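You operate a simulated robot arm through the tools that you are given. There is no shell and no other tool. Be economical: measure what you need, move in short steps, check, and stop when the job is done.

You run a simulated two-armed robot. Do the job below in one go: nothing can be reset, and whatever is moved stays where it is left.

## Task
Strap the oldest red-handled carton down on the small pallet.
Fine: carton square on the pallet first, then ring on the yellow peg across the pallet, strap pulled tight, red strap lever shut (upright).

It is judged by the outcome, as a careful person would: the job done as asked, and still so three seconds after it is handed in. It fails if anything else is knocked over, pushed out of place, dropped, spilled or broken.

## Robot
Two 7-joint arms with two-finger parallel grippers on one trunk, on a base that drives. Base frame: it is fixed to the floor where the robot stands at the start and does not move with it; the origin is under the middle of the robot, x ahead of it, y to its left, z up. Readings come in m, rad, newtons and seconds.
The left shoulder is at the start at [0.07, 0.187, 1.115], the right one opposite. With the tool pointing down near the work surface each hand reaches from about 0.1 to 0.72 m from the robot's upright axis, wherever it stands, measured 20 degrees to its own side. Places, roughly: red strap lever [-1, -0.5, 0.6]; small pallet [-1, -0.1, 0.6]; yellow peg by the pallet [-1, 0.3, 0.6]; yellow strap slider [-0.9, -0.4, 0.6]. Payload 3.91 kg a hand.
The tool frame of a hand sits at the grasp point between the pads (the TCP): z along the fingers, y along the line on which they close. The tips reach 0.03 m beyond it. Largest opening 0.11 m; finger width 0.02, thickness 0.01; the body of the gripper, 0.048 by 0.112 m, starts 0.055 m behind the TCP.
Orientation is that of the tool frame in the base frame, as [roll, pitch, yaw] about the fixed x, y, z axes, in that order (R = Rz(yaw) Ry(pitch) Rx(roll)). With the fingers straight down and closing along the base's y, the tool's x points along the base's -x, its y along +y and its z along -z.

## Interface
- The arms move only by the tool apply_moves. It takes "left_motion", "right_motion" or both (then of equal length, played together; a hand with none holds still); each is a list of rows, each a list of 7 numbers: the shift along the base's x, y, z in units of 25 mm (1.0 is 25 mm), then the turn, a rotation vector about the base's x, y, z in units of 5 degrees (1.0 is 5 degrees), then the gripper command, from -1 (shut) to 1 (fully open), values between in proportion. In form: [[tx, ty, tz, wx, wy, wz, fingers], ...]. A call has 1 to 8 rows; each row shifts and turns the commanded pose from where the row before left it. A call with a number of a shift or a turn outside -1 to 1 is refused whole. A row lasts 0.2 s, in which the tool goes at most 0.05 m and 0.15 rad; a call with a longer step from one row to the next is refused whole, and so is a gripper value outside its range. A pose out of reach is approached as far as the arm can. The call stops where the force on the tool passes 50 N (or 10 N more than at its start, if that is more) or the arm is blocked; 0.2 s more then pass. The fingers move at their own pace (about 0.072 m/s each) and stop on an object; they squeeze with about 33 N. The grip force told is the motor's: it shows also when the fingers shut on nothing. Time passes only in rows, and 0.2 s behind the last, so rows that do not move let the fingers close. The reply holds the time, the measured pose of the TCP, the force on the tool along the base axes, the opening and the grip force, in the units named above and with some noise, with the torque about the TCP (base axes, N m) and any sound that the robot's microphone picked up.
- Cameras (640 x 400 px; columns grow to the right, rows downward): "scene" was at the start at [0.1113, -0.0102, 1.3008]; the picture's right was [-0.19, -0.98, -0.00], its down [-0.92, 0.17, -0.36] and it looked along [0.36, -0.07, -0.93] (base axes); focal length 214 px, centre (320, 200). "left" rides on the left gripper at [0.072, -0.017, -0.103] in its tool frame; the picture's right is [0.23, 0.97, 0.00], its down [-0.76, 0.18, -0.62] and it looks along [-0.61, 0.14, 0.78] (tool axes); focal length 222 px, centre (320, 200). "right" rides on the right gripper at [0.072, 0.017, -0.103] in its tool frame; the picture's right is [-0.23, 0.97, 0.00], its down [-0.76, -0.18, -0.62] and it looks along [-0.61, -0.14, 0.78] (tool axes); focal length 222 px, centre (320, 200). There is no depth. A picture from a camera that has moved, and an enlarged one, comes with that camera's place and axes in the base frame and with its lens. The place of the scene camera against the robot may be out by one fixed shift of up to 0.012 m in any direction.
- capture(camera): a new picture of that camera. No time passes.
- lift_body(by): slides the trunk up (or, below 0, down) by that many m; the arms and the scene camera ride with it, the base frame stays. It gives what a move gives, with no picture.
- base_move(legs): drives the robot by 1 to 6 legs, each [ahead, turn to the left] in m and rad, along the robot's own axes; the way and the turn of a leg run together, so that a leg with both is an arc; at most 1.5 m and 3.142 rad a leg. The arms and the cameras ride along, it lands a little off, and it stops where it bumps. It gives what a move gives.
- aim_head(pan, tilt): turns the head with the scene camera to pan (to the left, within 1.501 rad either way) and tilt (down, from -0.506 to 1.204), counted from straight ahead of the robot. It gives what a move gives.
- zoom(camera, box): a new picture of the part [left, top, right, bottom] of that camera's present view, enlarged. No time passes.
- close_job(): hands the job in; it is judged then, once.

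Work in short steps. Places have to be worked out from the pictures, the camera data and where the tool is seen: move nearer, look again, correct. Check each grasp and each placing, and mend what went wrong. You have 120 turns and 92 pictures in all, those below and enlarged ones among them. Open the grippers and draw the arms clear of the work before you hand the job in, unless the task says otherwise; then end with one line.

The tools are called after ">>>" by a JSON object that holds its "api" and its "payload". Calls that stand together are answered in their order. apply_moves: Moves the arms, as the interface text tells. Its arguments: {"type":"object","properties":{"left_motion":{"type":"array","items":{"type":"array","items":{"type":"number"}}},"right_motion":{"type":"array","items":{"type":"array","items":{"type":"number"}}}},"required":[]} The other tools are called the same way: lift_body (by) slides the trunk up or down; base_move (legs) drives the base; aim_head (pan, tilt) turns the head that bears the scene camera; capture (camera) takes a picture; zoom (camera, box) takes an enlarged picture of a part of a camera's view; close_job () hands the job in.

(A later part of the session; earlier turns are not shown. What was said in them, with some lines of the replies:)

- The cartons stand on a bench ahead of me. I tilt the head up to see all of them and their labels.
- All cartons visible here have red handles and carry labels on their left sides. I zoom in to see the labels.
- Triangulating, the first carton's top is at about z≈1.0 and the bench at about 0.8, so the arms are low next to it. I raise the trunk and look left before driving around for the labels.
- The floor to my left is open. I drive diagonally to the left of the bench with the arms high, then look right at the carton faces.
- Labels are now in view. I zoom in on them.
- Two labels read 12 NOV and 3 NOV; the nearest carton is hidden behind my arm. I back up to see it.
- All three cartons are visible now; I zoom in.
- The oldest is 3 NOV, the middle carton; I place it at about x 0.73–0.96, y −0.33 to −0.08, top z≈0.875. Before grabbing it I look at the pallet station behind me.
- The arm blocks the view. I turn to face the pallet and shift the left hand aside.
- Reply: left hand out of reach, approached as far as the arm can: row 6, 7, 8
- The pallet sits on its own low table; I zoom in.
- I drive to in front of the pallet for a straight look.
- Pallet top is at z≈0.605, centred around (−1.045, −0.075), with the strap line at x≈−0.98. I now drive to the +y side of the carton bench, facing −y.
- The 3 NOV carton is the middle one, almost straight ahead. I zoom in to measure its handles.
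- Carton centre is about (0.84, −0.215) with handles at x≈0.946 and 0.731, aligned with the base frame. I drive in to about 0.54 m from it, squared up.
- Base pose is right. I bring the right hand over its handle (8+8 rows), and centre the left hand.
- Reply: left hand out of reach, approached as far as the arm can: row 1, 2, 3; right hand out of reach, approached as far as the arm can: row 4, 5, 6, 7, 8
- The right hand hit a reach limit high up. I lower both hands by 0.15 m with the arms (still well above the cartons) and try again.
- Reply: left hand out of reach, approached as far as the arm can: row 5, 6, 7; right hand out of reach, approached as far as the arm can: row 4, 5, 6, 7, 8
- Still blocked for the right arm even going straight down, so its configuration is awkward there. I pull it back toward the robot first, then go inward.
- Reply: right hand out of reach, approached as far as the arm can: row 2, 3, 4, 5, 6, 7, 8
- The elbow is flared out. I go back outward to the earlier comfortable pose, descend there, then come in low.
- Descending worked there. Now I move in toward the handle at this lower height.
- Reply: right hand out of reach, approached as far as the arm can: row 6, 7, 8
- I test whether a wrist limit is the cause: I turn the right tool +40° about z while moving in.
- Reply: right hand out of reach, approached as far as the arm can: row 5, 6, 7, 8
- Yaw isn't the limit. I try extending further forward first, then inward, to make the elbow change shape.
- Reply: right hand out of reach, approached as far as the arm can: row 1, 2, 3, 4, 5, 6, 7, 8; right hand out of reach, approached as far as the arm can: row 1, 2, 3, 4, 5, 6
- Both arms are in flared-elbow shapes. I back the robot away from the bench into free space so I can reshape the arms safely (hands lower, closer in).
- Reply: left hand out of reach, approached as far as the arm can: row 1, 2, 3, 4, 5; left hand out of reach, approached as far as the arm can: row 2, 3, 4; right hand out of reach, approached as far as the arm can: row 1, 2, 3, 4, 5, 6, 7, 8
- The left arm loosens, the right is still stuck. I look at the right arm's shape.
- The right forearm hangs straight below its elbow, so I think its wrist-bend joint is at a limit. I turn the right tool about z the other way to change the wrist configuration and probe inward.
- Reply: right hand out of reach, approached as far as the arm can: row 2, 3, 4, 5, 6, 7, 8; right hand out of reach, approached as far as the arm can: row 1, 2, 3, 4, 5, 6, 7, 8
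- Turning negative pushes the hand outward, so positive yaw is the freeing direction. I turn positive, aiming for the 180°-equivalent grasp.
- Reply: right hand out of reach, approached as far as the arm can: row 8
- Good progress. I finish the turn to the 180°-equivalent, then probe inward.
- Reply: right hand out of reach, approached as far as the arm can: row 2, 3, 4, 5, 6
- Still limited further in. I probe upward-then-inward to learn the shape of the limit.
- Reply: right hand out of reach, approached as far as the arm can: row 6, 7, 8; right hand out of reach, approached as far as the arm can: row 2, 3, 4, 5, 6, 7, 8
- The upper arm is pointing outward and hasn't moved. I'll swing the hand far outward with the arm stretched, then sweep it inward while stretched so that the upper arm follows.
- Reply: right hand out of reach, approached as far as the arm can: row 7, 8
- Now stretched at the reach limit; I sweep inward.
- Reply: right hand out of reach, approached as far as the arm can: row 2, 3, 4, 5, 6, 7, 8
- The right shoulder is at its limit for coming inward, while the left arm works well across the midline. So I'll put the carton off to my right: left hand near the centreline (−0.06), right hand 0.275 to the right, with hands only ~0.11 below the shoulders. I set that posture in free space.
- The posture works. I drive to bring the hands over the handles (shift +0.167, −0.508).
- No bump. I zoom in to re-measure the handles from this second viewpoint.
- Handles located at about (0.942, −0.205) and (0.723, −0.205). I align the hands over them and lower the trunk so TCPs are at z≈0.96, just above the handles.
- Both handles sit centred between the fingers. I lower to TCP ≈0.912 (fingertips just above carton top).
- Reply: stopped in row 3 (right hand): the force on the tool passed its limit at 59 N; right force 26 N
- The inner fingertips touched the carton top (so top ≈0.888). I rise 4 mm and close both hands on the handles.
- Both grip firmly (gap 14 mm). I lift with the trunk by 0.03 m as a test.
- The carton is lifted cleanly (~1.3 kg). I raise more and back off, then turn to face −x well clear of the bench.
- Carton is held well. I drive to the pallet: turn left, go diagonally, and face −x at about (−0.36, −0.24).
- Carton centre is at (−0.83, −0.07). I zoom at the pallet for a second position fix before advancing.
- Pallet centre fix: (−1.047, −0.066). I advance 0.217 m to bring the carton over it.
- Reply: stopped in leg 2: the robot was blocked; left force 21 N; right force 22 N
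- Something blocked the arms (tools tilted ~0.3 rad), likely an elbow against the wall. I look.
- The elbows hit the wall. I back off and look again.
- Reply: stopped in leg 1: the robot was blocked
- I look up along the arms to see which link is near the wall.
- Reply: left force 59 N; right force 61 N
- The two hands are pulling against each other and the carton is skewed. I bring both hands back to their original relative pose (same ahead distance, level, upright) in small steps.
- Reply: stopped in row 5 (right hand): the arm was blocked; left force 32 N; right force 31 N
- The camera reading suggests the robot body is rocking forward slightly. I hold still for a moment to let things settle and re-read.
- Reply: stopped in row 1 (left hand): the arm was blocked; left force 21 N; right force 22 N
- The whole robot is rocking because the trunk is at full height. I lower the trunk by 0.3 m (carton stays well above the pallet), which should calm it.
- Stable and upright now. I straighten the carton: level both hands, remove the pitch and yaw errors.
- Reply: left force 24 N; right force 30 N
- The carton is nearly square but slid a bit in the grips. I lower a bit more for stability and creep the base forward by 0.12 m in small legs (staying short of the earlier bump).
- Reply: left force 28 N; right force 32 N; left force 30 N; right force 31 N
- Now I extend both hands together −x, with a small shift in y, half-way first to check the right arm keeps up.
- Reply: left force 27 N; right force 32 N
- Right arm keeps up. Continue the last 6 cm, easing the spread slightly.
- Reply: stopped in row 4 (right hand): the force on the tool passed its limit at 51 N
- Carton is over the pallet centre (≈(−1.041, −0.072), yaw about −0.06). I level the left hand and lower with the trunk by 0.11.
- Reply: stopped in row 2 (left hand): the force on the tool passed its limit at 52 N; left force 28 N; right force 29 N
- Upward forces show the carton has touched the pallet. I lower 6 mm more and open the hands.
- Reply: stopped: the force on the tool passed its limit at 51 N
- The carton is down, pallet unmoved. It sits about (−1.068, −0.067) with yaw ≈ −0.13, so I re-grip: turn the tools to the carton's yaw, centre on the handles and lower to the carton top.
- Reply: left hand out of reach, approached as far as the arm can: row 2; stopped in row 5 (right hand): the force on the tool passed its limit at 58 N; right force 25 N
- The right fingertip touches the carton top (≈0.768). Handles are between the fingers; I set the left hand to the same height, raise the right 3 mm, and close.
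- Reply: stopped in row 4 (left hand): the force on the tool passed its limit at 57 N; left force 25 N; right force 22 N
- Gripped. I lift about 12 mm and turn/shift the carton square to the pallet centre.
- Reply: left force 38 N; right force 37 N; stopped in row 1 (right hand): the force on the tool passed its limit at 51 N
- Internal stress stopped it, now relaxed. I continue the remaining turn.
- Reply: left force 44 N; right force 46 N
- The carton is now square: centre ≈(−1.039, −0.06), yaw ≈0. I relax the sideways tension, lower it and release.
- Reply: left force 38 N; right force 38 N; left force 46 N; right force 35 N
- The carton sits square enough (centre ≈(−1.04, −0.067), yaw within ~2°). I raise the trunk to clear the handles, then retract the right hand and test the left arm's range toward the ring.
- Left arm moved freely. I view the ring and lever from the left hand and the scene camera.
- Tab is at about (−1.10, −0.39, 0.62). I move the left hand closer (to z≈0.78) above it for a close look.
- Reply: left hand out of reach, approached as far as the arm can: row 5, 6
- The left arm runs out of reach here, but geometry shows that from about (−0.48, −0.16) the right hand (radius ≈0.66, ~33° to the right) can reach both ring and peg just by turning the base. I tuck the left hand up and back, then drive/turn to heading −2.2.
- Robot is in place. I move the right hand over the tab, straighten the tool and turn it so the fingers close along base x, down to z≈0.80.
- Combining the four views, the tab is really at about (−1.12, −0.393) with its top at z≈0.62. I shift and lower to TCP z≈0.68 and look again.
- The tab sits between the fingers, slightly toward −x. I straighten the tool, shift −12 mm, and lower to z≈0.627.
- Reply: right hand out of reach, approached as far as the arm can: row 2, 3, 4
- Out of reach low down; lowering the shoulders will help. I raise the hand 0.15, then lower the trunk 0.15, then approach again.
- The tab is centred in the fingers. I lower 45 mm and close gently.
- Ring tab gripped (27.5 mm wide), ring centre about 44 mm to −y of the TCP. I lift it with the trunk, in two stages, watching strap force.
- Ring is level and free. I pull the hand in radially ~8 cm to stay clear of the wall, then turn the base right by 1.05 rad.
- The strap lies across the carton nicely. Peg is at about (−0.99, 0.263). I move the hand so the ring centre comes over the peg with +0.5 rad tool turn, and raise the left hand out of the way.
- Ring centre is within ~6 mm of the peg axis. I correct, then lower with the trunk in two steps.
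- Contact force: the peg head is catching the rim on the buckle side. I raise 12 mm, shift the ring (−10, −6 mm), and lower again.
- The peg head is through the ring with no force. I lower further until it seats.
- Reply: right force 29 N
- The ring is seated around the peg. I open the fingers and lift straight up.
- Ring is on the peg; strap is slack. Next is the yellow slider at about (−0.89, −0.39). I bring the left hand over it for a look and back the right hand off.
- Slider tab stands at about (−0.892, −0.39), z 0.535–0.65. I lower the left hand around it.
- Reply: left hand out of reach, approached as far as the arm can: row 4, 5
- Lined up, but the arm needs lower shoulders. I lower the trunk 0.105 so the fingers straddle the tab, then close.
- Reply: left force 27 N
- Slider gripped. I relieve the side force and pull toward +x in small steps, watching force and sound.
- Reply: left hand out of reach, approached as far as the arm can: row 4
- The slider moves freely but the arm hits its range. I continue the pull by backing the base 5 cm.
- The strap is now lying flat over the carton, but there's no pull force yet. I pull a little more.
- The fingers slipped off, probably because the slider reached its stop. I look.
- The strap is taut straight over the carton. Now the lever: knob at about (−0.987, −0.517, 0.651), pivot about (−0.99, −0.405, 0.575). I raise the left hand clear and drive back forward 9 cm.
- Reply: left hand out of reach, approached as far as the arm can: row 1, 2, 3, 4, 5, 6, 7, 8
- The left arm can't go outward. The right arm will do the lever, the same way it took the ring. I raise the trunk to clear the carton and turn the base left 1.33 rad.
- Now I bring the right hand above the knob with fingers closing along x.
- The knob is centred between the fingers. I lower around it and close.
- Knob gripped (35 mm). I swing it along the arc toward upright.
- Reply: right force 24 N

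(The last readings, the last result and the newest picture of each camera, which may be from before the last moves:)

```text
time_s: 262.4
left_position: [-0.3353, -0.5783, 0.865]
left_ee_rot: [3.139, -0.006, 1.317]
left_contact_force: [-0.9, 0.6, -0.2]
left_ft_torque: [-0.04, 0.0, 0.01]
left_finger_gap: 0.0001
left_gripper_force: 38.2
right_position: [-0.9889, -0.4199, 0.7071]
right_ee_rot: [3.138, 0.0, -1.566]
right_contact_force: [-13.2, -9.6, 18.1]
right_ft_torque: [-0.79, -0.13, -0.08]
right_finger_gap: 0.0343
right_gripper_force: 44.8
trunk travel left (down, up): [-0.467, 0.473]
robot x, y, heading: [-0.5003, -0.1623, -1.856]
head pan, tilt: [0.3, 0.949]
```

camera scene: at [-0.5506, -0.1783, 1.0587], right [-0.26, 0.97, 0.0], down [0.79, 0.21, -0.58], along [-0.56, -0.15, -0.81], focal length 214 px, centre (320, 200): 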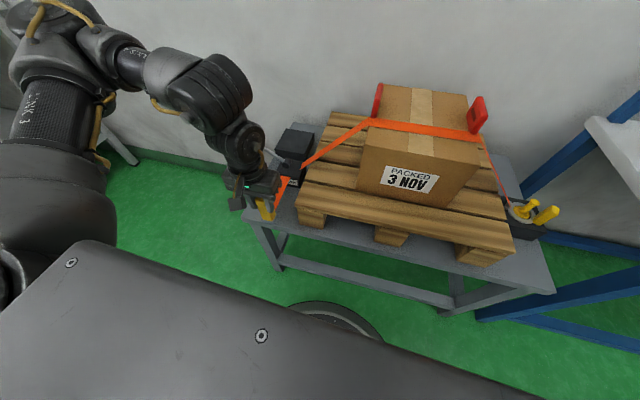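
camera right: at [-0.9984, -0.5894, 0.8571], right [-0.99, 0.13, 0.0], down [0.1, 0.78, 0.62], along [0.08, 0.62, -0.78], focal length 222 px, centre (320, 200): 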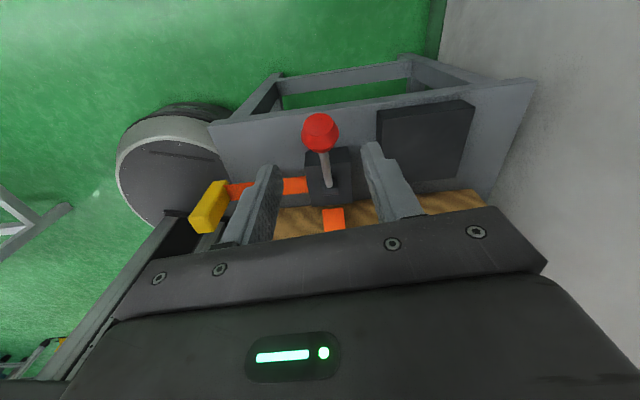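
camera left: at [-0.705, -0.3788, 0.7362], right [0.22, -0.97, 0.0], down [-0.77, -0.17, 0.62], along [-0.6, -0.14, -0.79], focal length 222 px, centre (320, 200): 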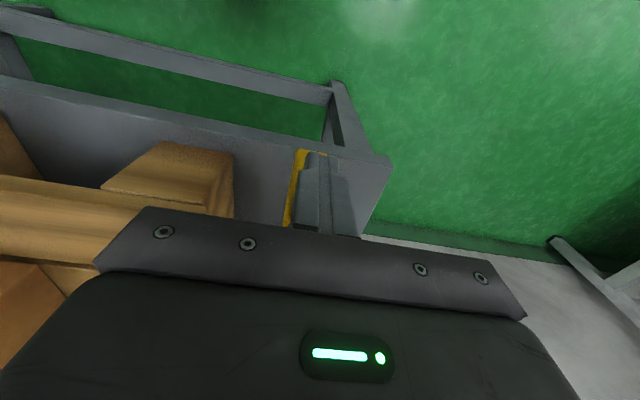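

Good progress, low forces. I continue the final couple of centimetres.

>>> {"api": "apply_moves", "payload": {"right_motion": [[0, 0.35, 0.12, 0, 0, 0, -1], [0, 0.35, 0, 0, 0, 0, -1], [0, 0, 0, 0, 0, 0, -1]]}}

>>> {"api": "capture", "payload": {"camera": "right"}}

```text
time_s: 263.2
left_position: [-0.3358, -0.5787, 0.865]
left_ee_rot: [3.138, -0.009, 1.317]
left_contact_force: [0.2, 0.4, 0.9]
left_ft_torque: [0.02, 0.04, 0.01]
left_finger_gap: 0.0
left_gripper_force: 37.6
right_position: [-0.9883, -0.4031, 0.7099]
right_ee_rot: [3.139, 0.003, -1.566]
right_contact_force: [-0.6, -0.1, -0.2]
right_ft_torque: [0.04, 0.0, -0.01]
right_finger_gap: 0.0001
right_gripper_force: 38.0
trunk travel left (down, up): [-0.467, 0.473]
robot x, y, heading: [-0.5062, -0.1598, -1.858]
head pan, tilt: [0.3, 0.949]
```

```text
7 pictures are left
camera right: at [-1.0058, -0.4745, 0.8117], right [-0.98, 0.22, 0.0], down [0.17, 0.76, 0.62], along [0.14, 0.61, -0.78], focal length 222 px, centre (320, 200)
```

right: 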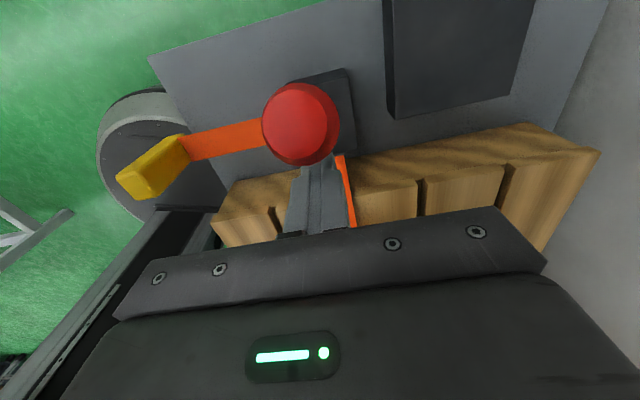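

The fingers slipped past the knob near the end; the lever stands close to upright. I raise the hand straight up and check the lever with the scene camera.

>>> {"api": "apply_moves", "payload": {"right_motion": [[0, 0, 0.8, 0, 0, 0, -1], [0, 0, 1, 0, 0, 0, -1], [0, 0, 1, 0, 0, 0, -1], [0, 0, 1, 0, 0, 0, -1], [0, -0.6, 0.6, 0, 0, 0, -1], [0, -1, 0, 0, 0, 0, -1], [0, -1, 0, 0, 0, 0, -1], [0, -0.8, 0, 0, 0, 0, -1]]}}

>>> {"api": "aim_head", "payload": {"pan": -0.7, "tilt": 0.85}}

>>> {"api": "zoom", "payload": {"camera": "scene", "box": [200, 80, 440, 230]}}

```text
time_s: 265.0
left_position: [-0.3356, -0.5786, 0.8631]
left_ee_rot: [3.138, -0.008, 1.319]
left_contact_force: [-0.2, -0.1, 0.2]
left_ft_torque: [0.03, -0.01, -0.01]
left_finger_gap: 0.0001
left_gripper_force: 37.5
right_position: [-0.9899, -0.4892, 0.8212]
right_ee_rot: [3.14, -0.001, -1.565]
right_contact_force: [-0.3, -0.3, -0.4]
right_ft_torque: [0.01, -0.02, -0.03]
right_finger_gap: 0.0
right_gripper_force: 37.9
trunk travel left (down, up): [-0.467, 0.473]
robot x, y, heading: [-0.4981, -0.1579, -1.855]
head pan, tilt: [0.3, 0.949]
```

```text
time_s: 266.3
left_position: [-0.3351, -0.5783, 0.8646]
left_ee_rot: [3.14, -0.007, 1.317]
left_contact_force: [-0.5, 0.9, -0.3]
left_ft_torque: [0.03, 0.01, -0.06]
left_finger_gap: 0.0001
left_gripper_force: 38.0
right_position: [-0.9906, -0.4892, 0.8226]
right_ee_rot: [3.141, -0.002, -1.566]
right_contact_force: [0.0, -0.1, -0.2]
right_ft_torque: [0.02, -0.02, 0.02]
right_finger_gap: 0.0002
right_gripper_force: 37.5
trunk travel left (down, up): [-0.467, 0.473]
robot x, y, heading: [-0.4994, -0.1615, -1.856]
head pan, tilt: [-0.7, 0.85]
```

```text
2.67 times, centred on (320, 155) of scene
camera zoom: at [-0.5742, -0.2507, 1.1664], right [-0.55, 0.83, 0.0], down [0.63, 0.42, -0.66], along [-0.55, -0.36, -0.75], focal length 572 px, centre (320, 320)
```

zoom: 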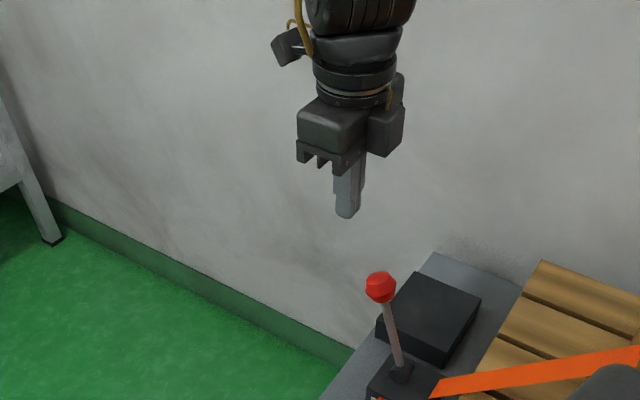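

Knob is at (−0.985, −0.440, 0.711): about 18° short of upright. I go down on its −y side with closed fingers and push +y.

>>> {"api": "apply_moves", "payload": {"right_motion": [[0.1, -0.5, 0, 0, 0, 0, -1], [0, 0, -0.9, 0, 0, 0, -1], [0, 0, -0.95, 0, 0, 0, -1], [0, 0, -0.95, 0, 0, 0, -1], [0, 0, -0.95, 0, 0, 0, -1], [0, 0, -0.95, 0, 0, 0, -1]]}}

>>> {"api": "apply_moves", "payload": {"right_motion": [[0, 0.6, 0, 0, 0, 0, -1], [0, 0.6, 0, 0, 0, 0, -1], [0, 0.5, 0, 0, 0, 0, -1], [0, 0.5, 0, 0, 0, 0, -1], [0, 0.5, 0, 0, 0, 0, -1], [0, 0.3, 0, 0, 0, 0, -1], [0, 0.1, 0, 0, 0, 0, -1]]}}

>>> {"api": "zoom", "payload": {"camera": "scene", "box": [300, 130, 420, 230]}}

```text
time_s: 267.7
left_position: [-0.3354, -0.5785, 0.864]
left_ee_rot: [3.138, -0.008, 1.318]
left_contact_force: [-0.1, 0.6, -0.2]
left_ft_torque: [0.0, -0.01, -0.01]
left_finger_gap: 0.0001
left_gripper_force: 37.8
right_position: [-0.9829, -0.5025, 0.7025]
right_ee_rot: [3.138, -0.001, -1.566]
right_contact_force: [-0.1, -0.8, -0.6]
right_ft_torque: [-0.04, -0.01, -0.03]
right_finger_gap: 0.0
right_gripper_force: 37.5
trunk travel left (down, up): [-0.467, 0.473]
robot x, y, heading: [-0.5027, -0.1595, -1.858]
head pan, tilt: [-0.7, 0.85]
```

```text
time_s: 269.3
left_position: [-0.3366, -0.5791, 0.8644]
left_ee_rot: [3.137, -0.007, 1.318]
left_contact_force: [0.2, 0.1, 0.0]
left_ft_torque: [-0.01, 0.01, -0.01]
left_finger_gap: 0.0
left_gripper_force: 37.7
right_position: [-0.9859, -0.4243, 0.7037]
right_ee_rot: [3.141, 0.0, -1.563]
right_contact_force: [0.4, 0.1, 0.1]
right_ft_torque: [-0.01, -0.01, -0.04]
right_finger_gap: 0.0
right_gripper_force: 37.4
trunk travel left (down, up): [-0.467, 0.473]
robot x, y, heading: [-0.5012, -0.1608, -1.859]
head pan, tilt: [-0.7, 0.85]
```

```text
4.00 times, centred on (360, 180) of scene
camera zoom: at [-0.5743, -0.2505, 1.1664], right [-0.55, 0.83, 0.0], down [0.63, 0.41, -0.66], along [-0.55, -0.36, -0.75], focal length 858 px, centre (160, 280)
```

zoom: 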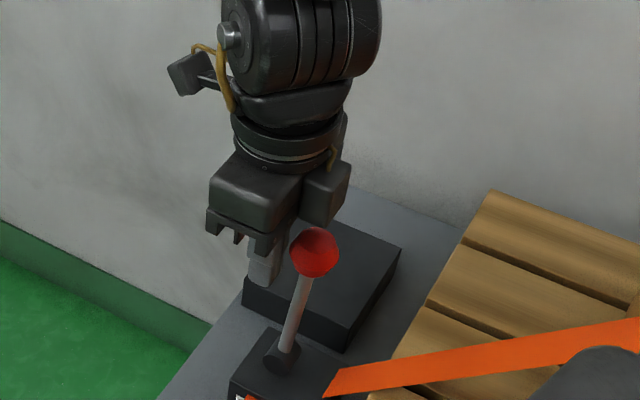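

The lever snapped upright (no residual force). I withdraw the right hand −y and up, open both grippers, and back the robot away.

>>> {"api": "apply_moves", "payload": {"right_motion": [[0, -0.8, 0, 0, 0, 0, -1], [0, -0.8, 0, 0, 0, 0, -1], [0, -0.4, 1, 0, 0, 0, -1], [0, 0, 1, 0, 0, 0, -1], [0, 0, 1, 0, 0, 0, 0], [0, 0, 1, 0, 0, 0, 1], [0, 0, 1, 0, 0, 0, 1], [0, 0, 1, 0, 0, 0, 1]], "left_motion": [[0, 0, 0, 0, 0, 0, 1], [0, 0, 0, 0, 0, 0, 1], [0, 0, 0, 0, 0, 0, 1], [0, 0, 0, 0, 0, 0, 1], [0, 0, 0, 0, 0, 0, 1], [0, 0, 0, 0, 0, 0, 1], [0, 0, 0, 0, 0, 0, 1], [0, 0, 0, 0, 0, 0, 1]]}}

>>> {"api": "lift_body", "payload": {"by": 0.15}}

>>> {"api": "aim_head", "payload": {"pan": -1.1, "tilt": 0.9}}

>>> {"api": "capture", "payload": {"camera": "scene"}}

```text
time_s: 271.1
left_position: [-0.3346, -0.5789, 0.8634]
left_ee_rot: [-3.141, -0.005, 1.316]
left_contact_force: [1.1, 0.5, -0.3]
left_ft_torque: [0.0, 0.01, 0.03]
left_finger_gap: 0.11
left_gripper_force: 0.1
right_position: [-0.987, -0.4724, 0.8539]
right_ee_rot: [3.139, 0.0, -1.565]
right_contact_force: [0.5, 0.1, 1.3]
right_ft_torque: [0.02, -0.02, 0.0]
right_finger_gap: 0.1102
right_gripper_force: 0.0
trunk travel left (down, up): [-0.467, 0.473]
robot x, y, heading: [-0.5026, -0.1615, -1.855]
head pan, tilt: [-0.7, 0.85]
```

```text
time_s: 272.8
left_position: [-0.3358, -0.5786, 1.0136]
left_ee_rot: [3.14, -0.006, 1.318]
left_contact_force: [-0.4, 0.5, -0.6]
left_ft_torque: [-0.02, -0.01, 0.03]
left_finger_gap: 0.1097
left_gripper_force: 0.0
right_position: [-0.9886, -0.4757, 1.0031]
right_ee_rot: [3.139, 0.0, -1.564]
right_contact_force: [0.3, 0.7, -0.5]
right_ft_torque: [-0.02, 0.02, -0.02]
right_finger_gap: 0.11
right_gripper_force: 0.2
trunk travel left (down, up): [-0.617, 0.323]
robot x, y, heading: [-0.5048, -0.1605, -1.857]
head pan, tilt: [-0.7, 0.85]
```

```text
time_s: 273.7
left_position: [-0.3355, -0.5783, 1.0145]
left_ee_rot: [3.139, -0.006, 1.317]
left_contact_force: [-0.8, -0.8, 0.4]
left_ft_torque: [0.0, 0.03, -0.01]
left_finger_gap: 0.11
left_gripper_force: 0.1
right_position: [-0.9884, -0.4758, 1.003]
right_ee_rot: [3.137, 0.0, -1.566]
right_contact_force: [1.2, -0.3, -0.7]
right_ft_torque: [0.0, 0.0, -0.03]
right_finger_gap: 0.1099
right_gripper_force: 0.1
trunk travel left (down, up): [-0.617, 0.323]
robot x, y, heading: [-0.5002, -0.1587, -1.857]
head pan, tilt: [-1.1, 0.901]
```

```text
4 pictures are left
camera scene: at [-0.5832, -0.2214, 1.3125], right [-0.19, 0.98, 0.0], down [0.77, 0.15, -0.62], along [-0.61, -0.12, -0.78], focal length 214 px, centre (320, 200)
```

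scene: 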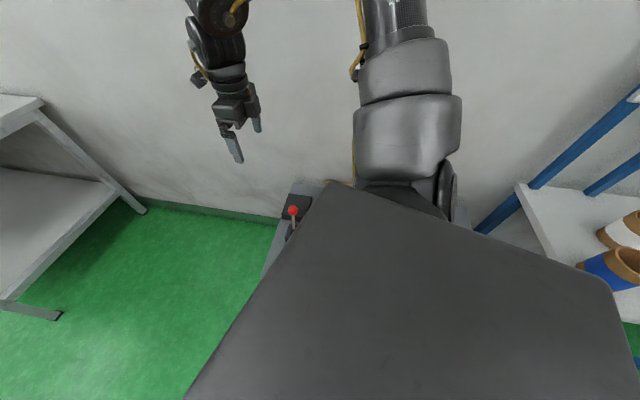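

The body blocks the view. I back off and turn to face the pallet for the final check.

>>> {"api": "base_move", "payload": {"legs": [[0, -1.3], [-0.15, 0]]}}

>>> {"api": "aim_head", "payload": {"pan": 0, "tilt": 0.85}}

>>> {"api": "zoom", "payload": {"camera": "scene", "box": [170, 120, 470, 310]}}

```text
time_s: 278.3
left_position: [-0.7134, -0.4294, 1.0149]
left_ee_rot: [3.138, -0.007, 0.003]
left_contact_force: [0.5, 0.6, 0.0]
left_ft_torque: [0.0, -0.03, -0.02]
left_finger_gap: 0.1099
left_gripper_force: 0.0
right_position: [-0.7772, 0.2285, 1.0033]
right_ee_rot: [3.139, -0.002, -2.879]
right_contact_force: [0.2, 0.8, 0.1]
right_ft_torque: [0.03, -0.01, 0.0]
right_finger_gap: 0.11
right_gripper_force: 0.1
trunk travel left (down, up): [-0.617, 0.323]
robot x, y, heading: [-0.3445, -0.1637, 3.115]
head pan, tilt: [-1.1, 0.901]
```

```text
time_s: 279.7
left_position: [-0.7134, -0.4307, 1.0139]
left_ee_rot: [3.139, -0.007, 0.003]
left_contact_force: [-0.1, 0.3, 0.0]
left_ft_torque: [-0.01, 0.01, -0.02]
left_finger_gap: 0.11
left_gripper_force: 0.1
right_position: [-0.7786, 0.2274, 1.0037]
right_ee_rot: [3.14, 0.0, -2.88]
right_contact_force: [0.2, -0.5, 0.1]
right_ft_torque: [0.0, 0.01, 0.02]
right_finger_gap: 0.1099
right_gripper_force: 0.0
trunk travel left (down, up): [-0.617, 0.323]
robot x, y, heading: [-0.3525, -0.164, 3.112]
head pan, tilt: [0.0, 0.85]
```

```text
2.11 times, centred on (320, 215) of scene
camera zoom: at [-0.472, -0.1606, 1.3164], right [0.03, 1.0, 0.0], down [0.75, -0.02, -0.66], along [-0.66, 0.02, -0.75], focal length 452 px, centre (320, 168)
```

zoom: 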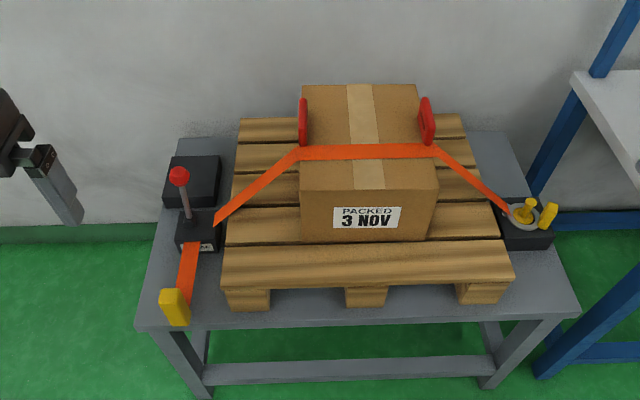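

All parts check out: carton square on the pallet, ring on the peg, strap taut, lever upright, grippers open and clear. I hand the job in.

>>> {"api": "close_job", "payload": {}}

```text
The job is handed in.
```

The 3 NOV carton, the oldest with red handles, is strapped down on the small pallet. It sits square to within about 2°, the ring is on the yellow peg, the strap is tight, and the red lever is shut and upright.
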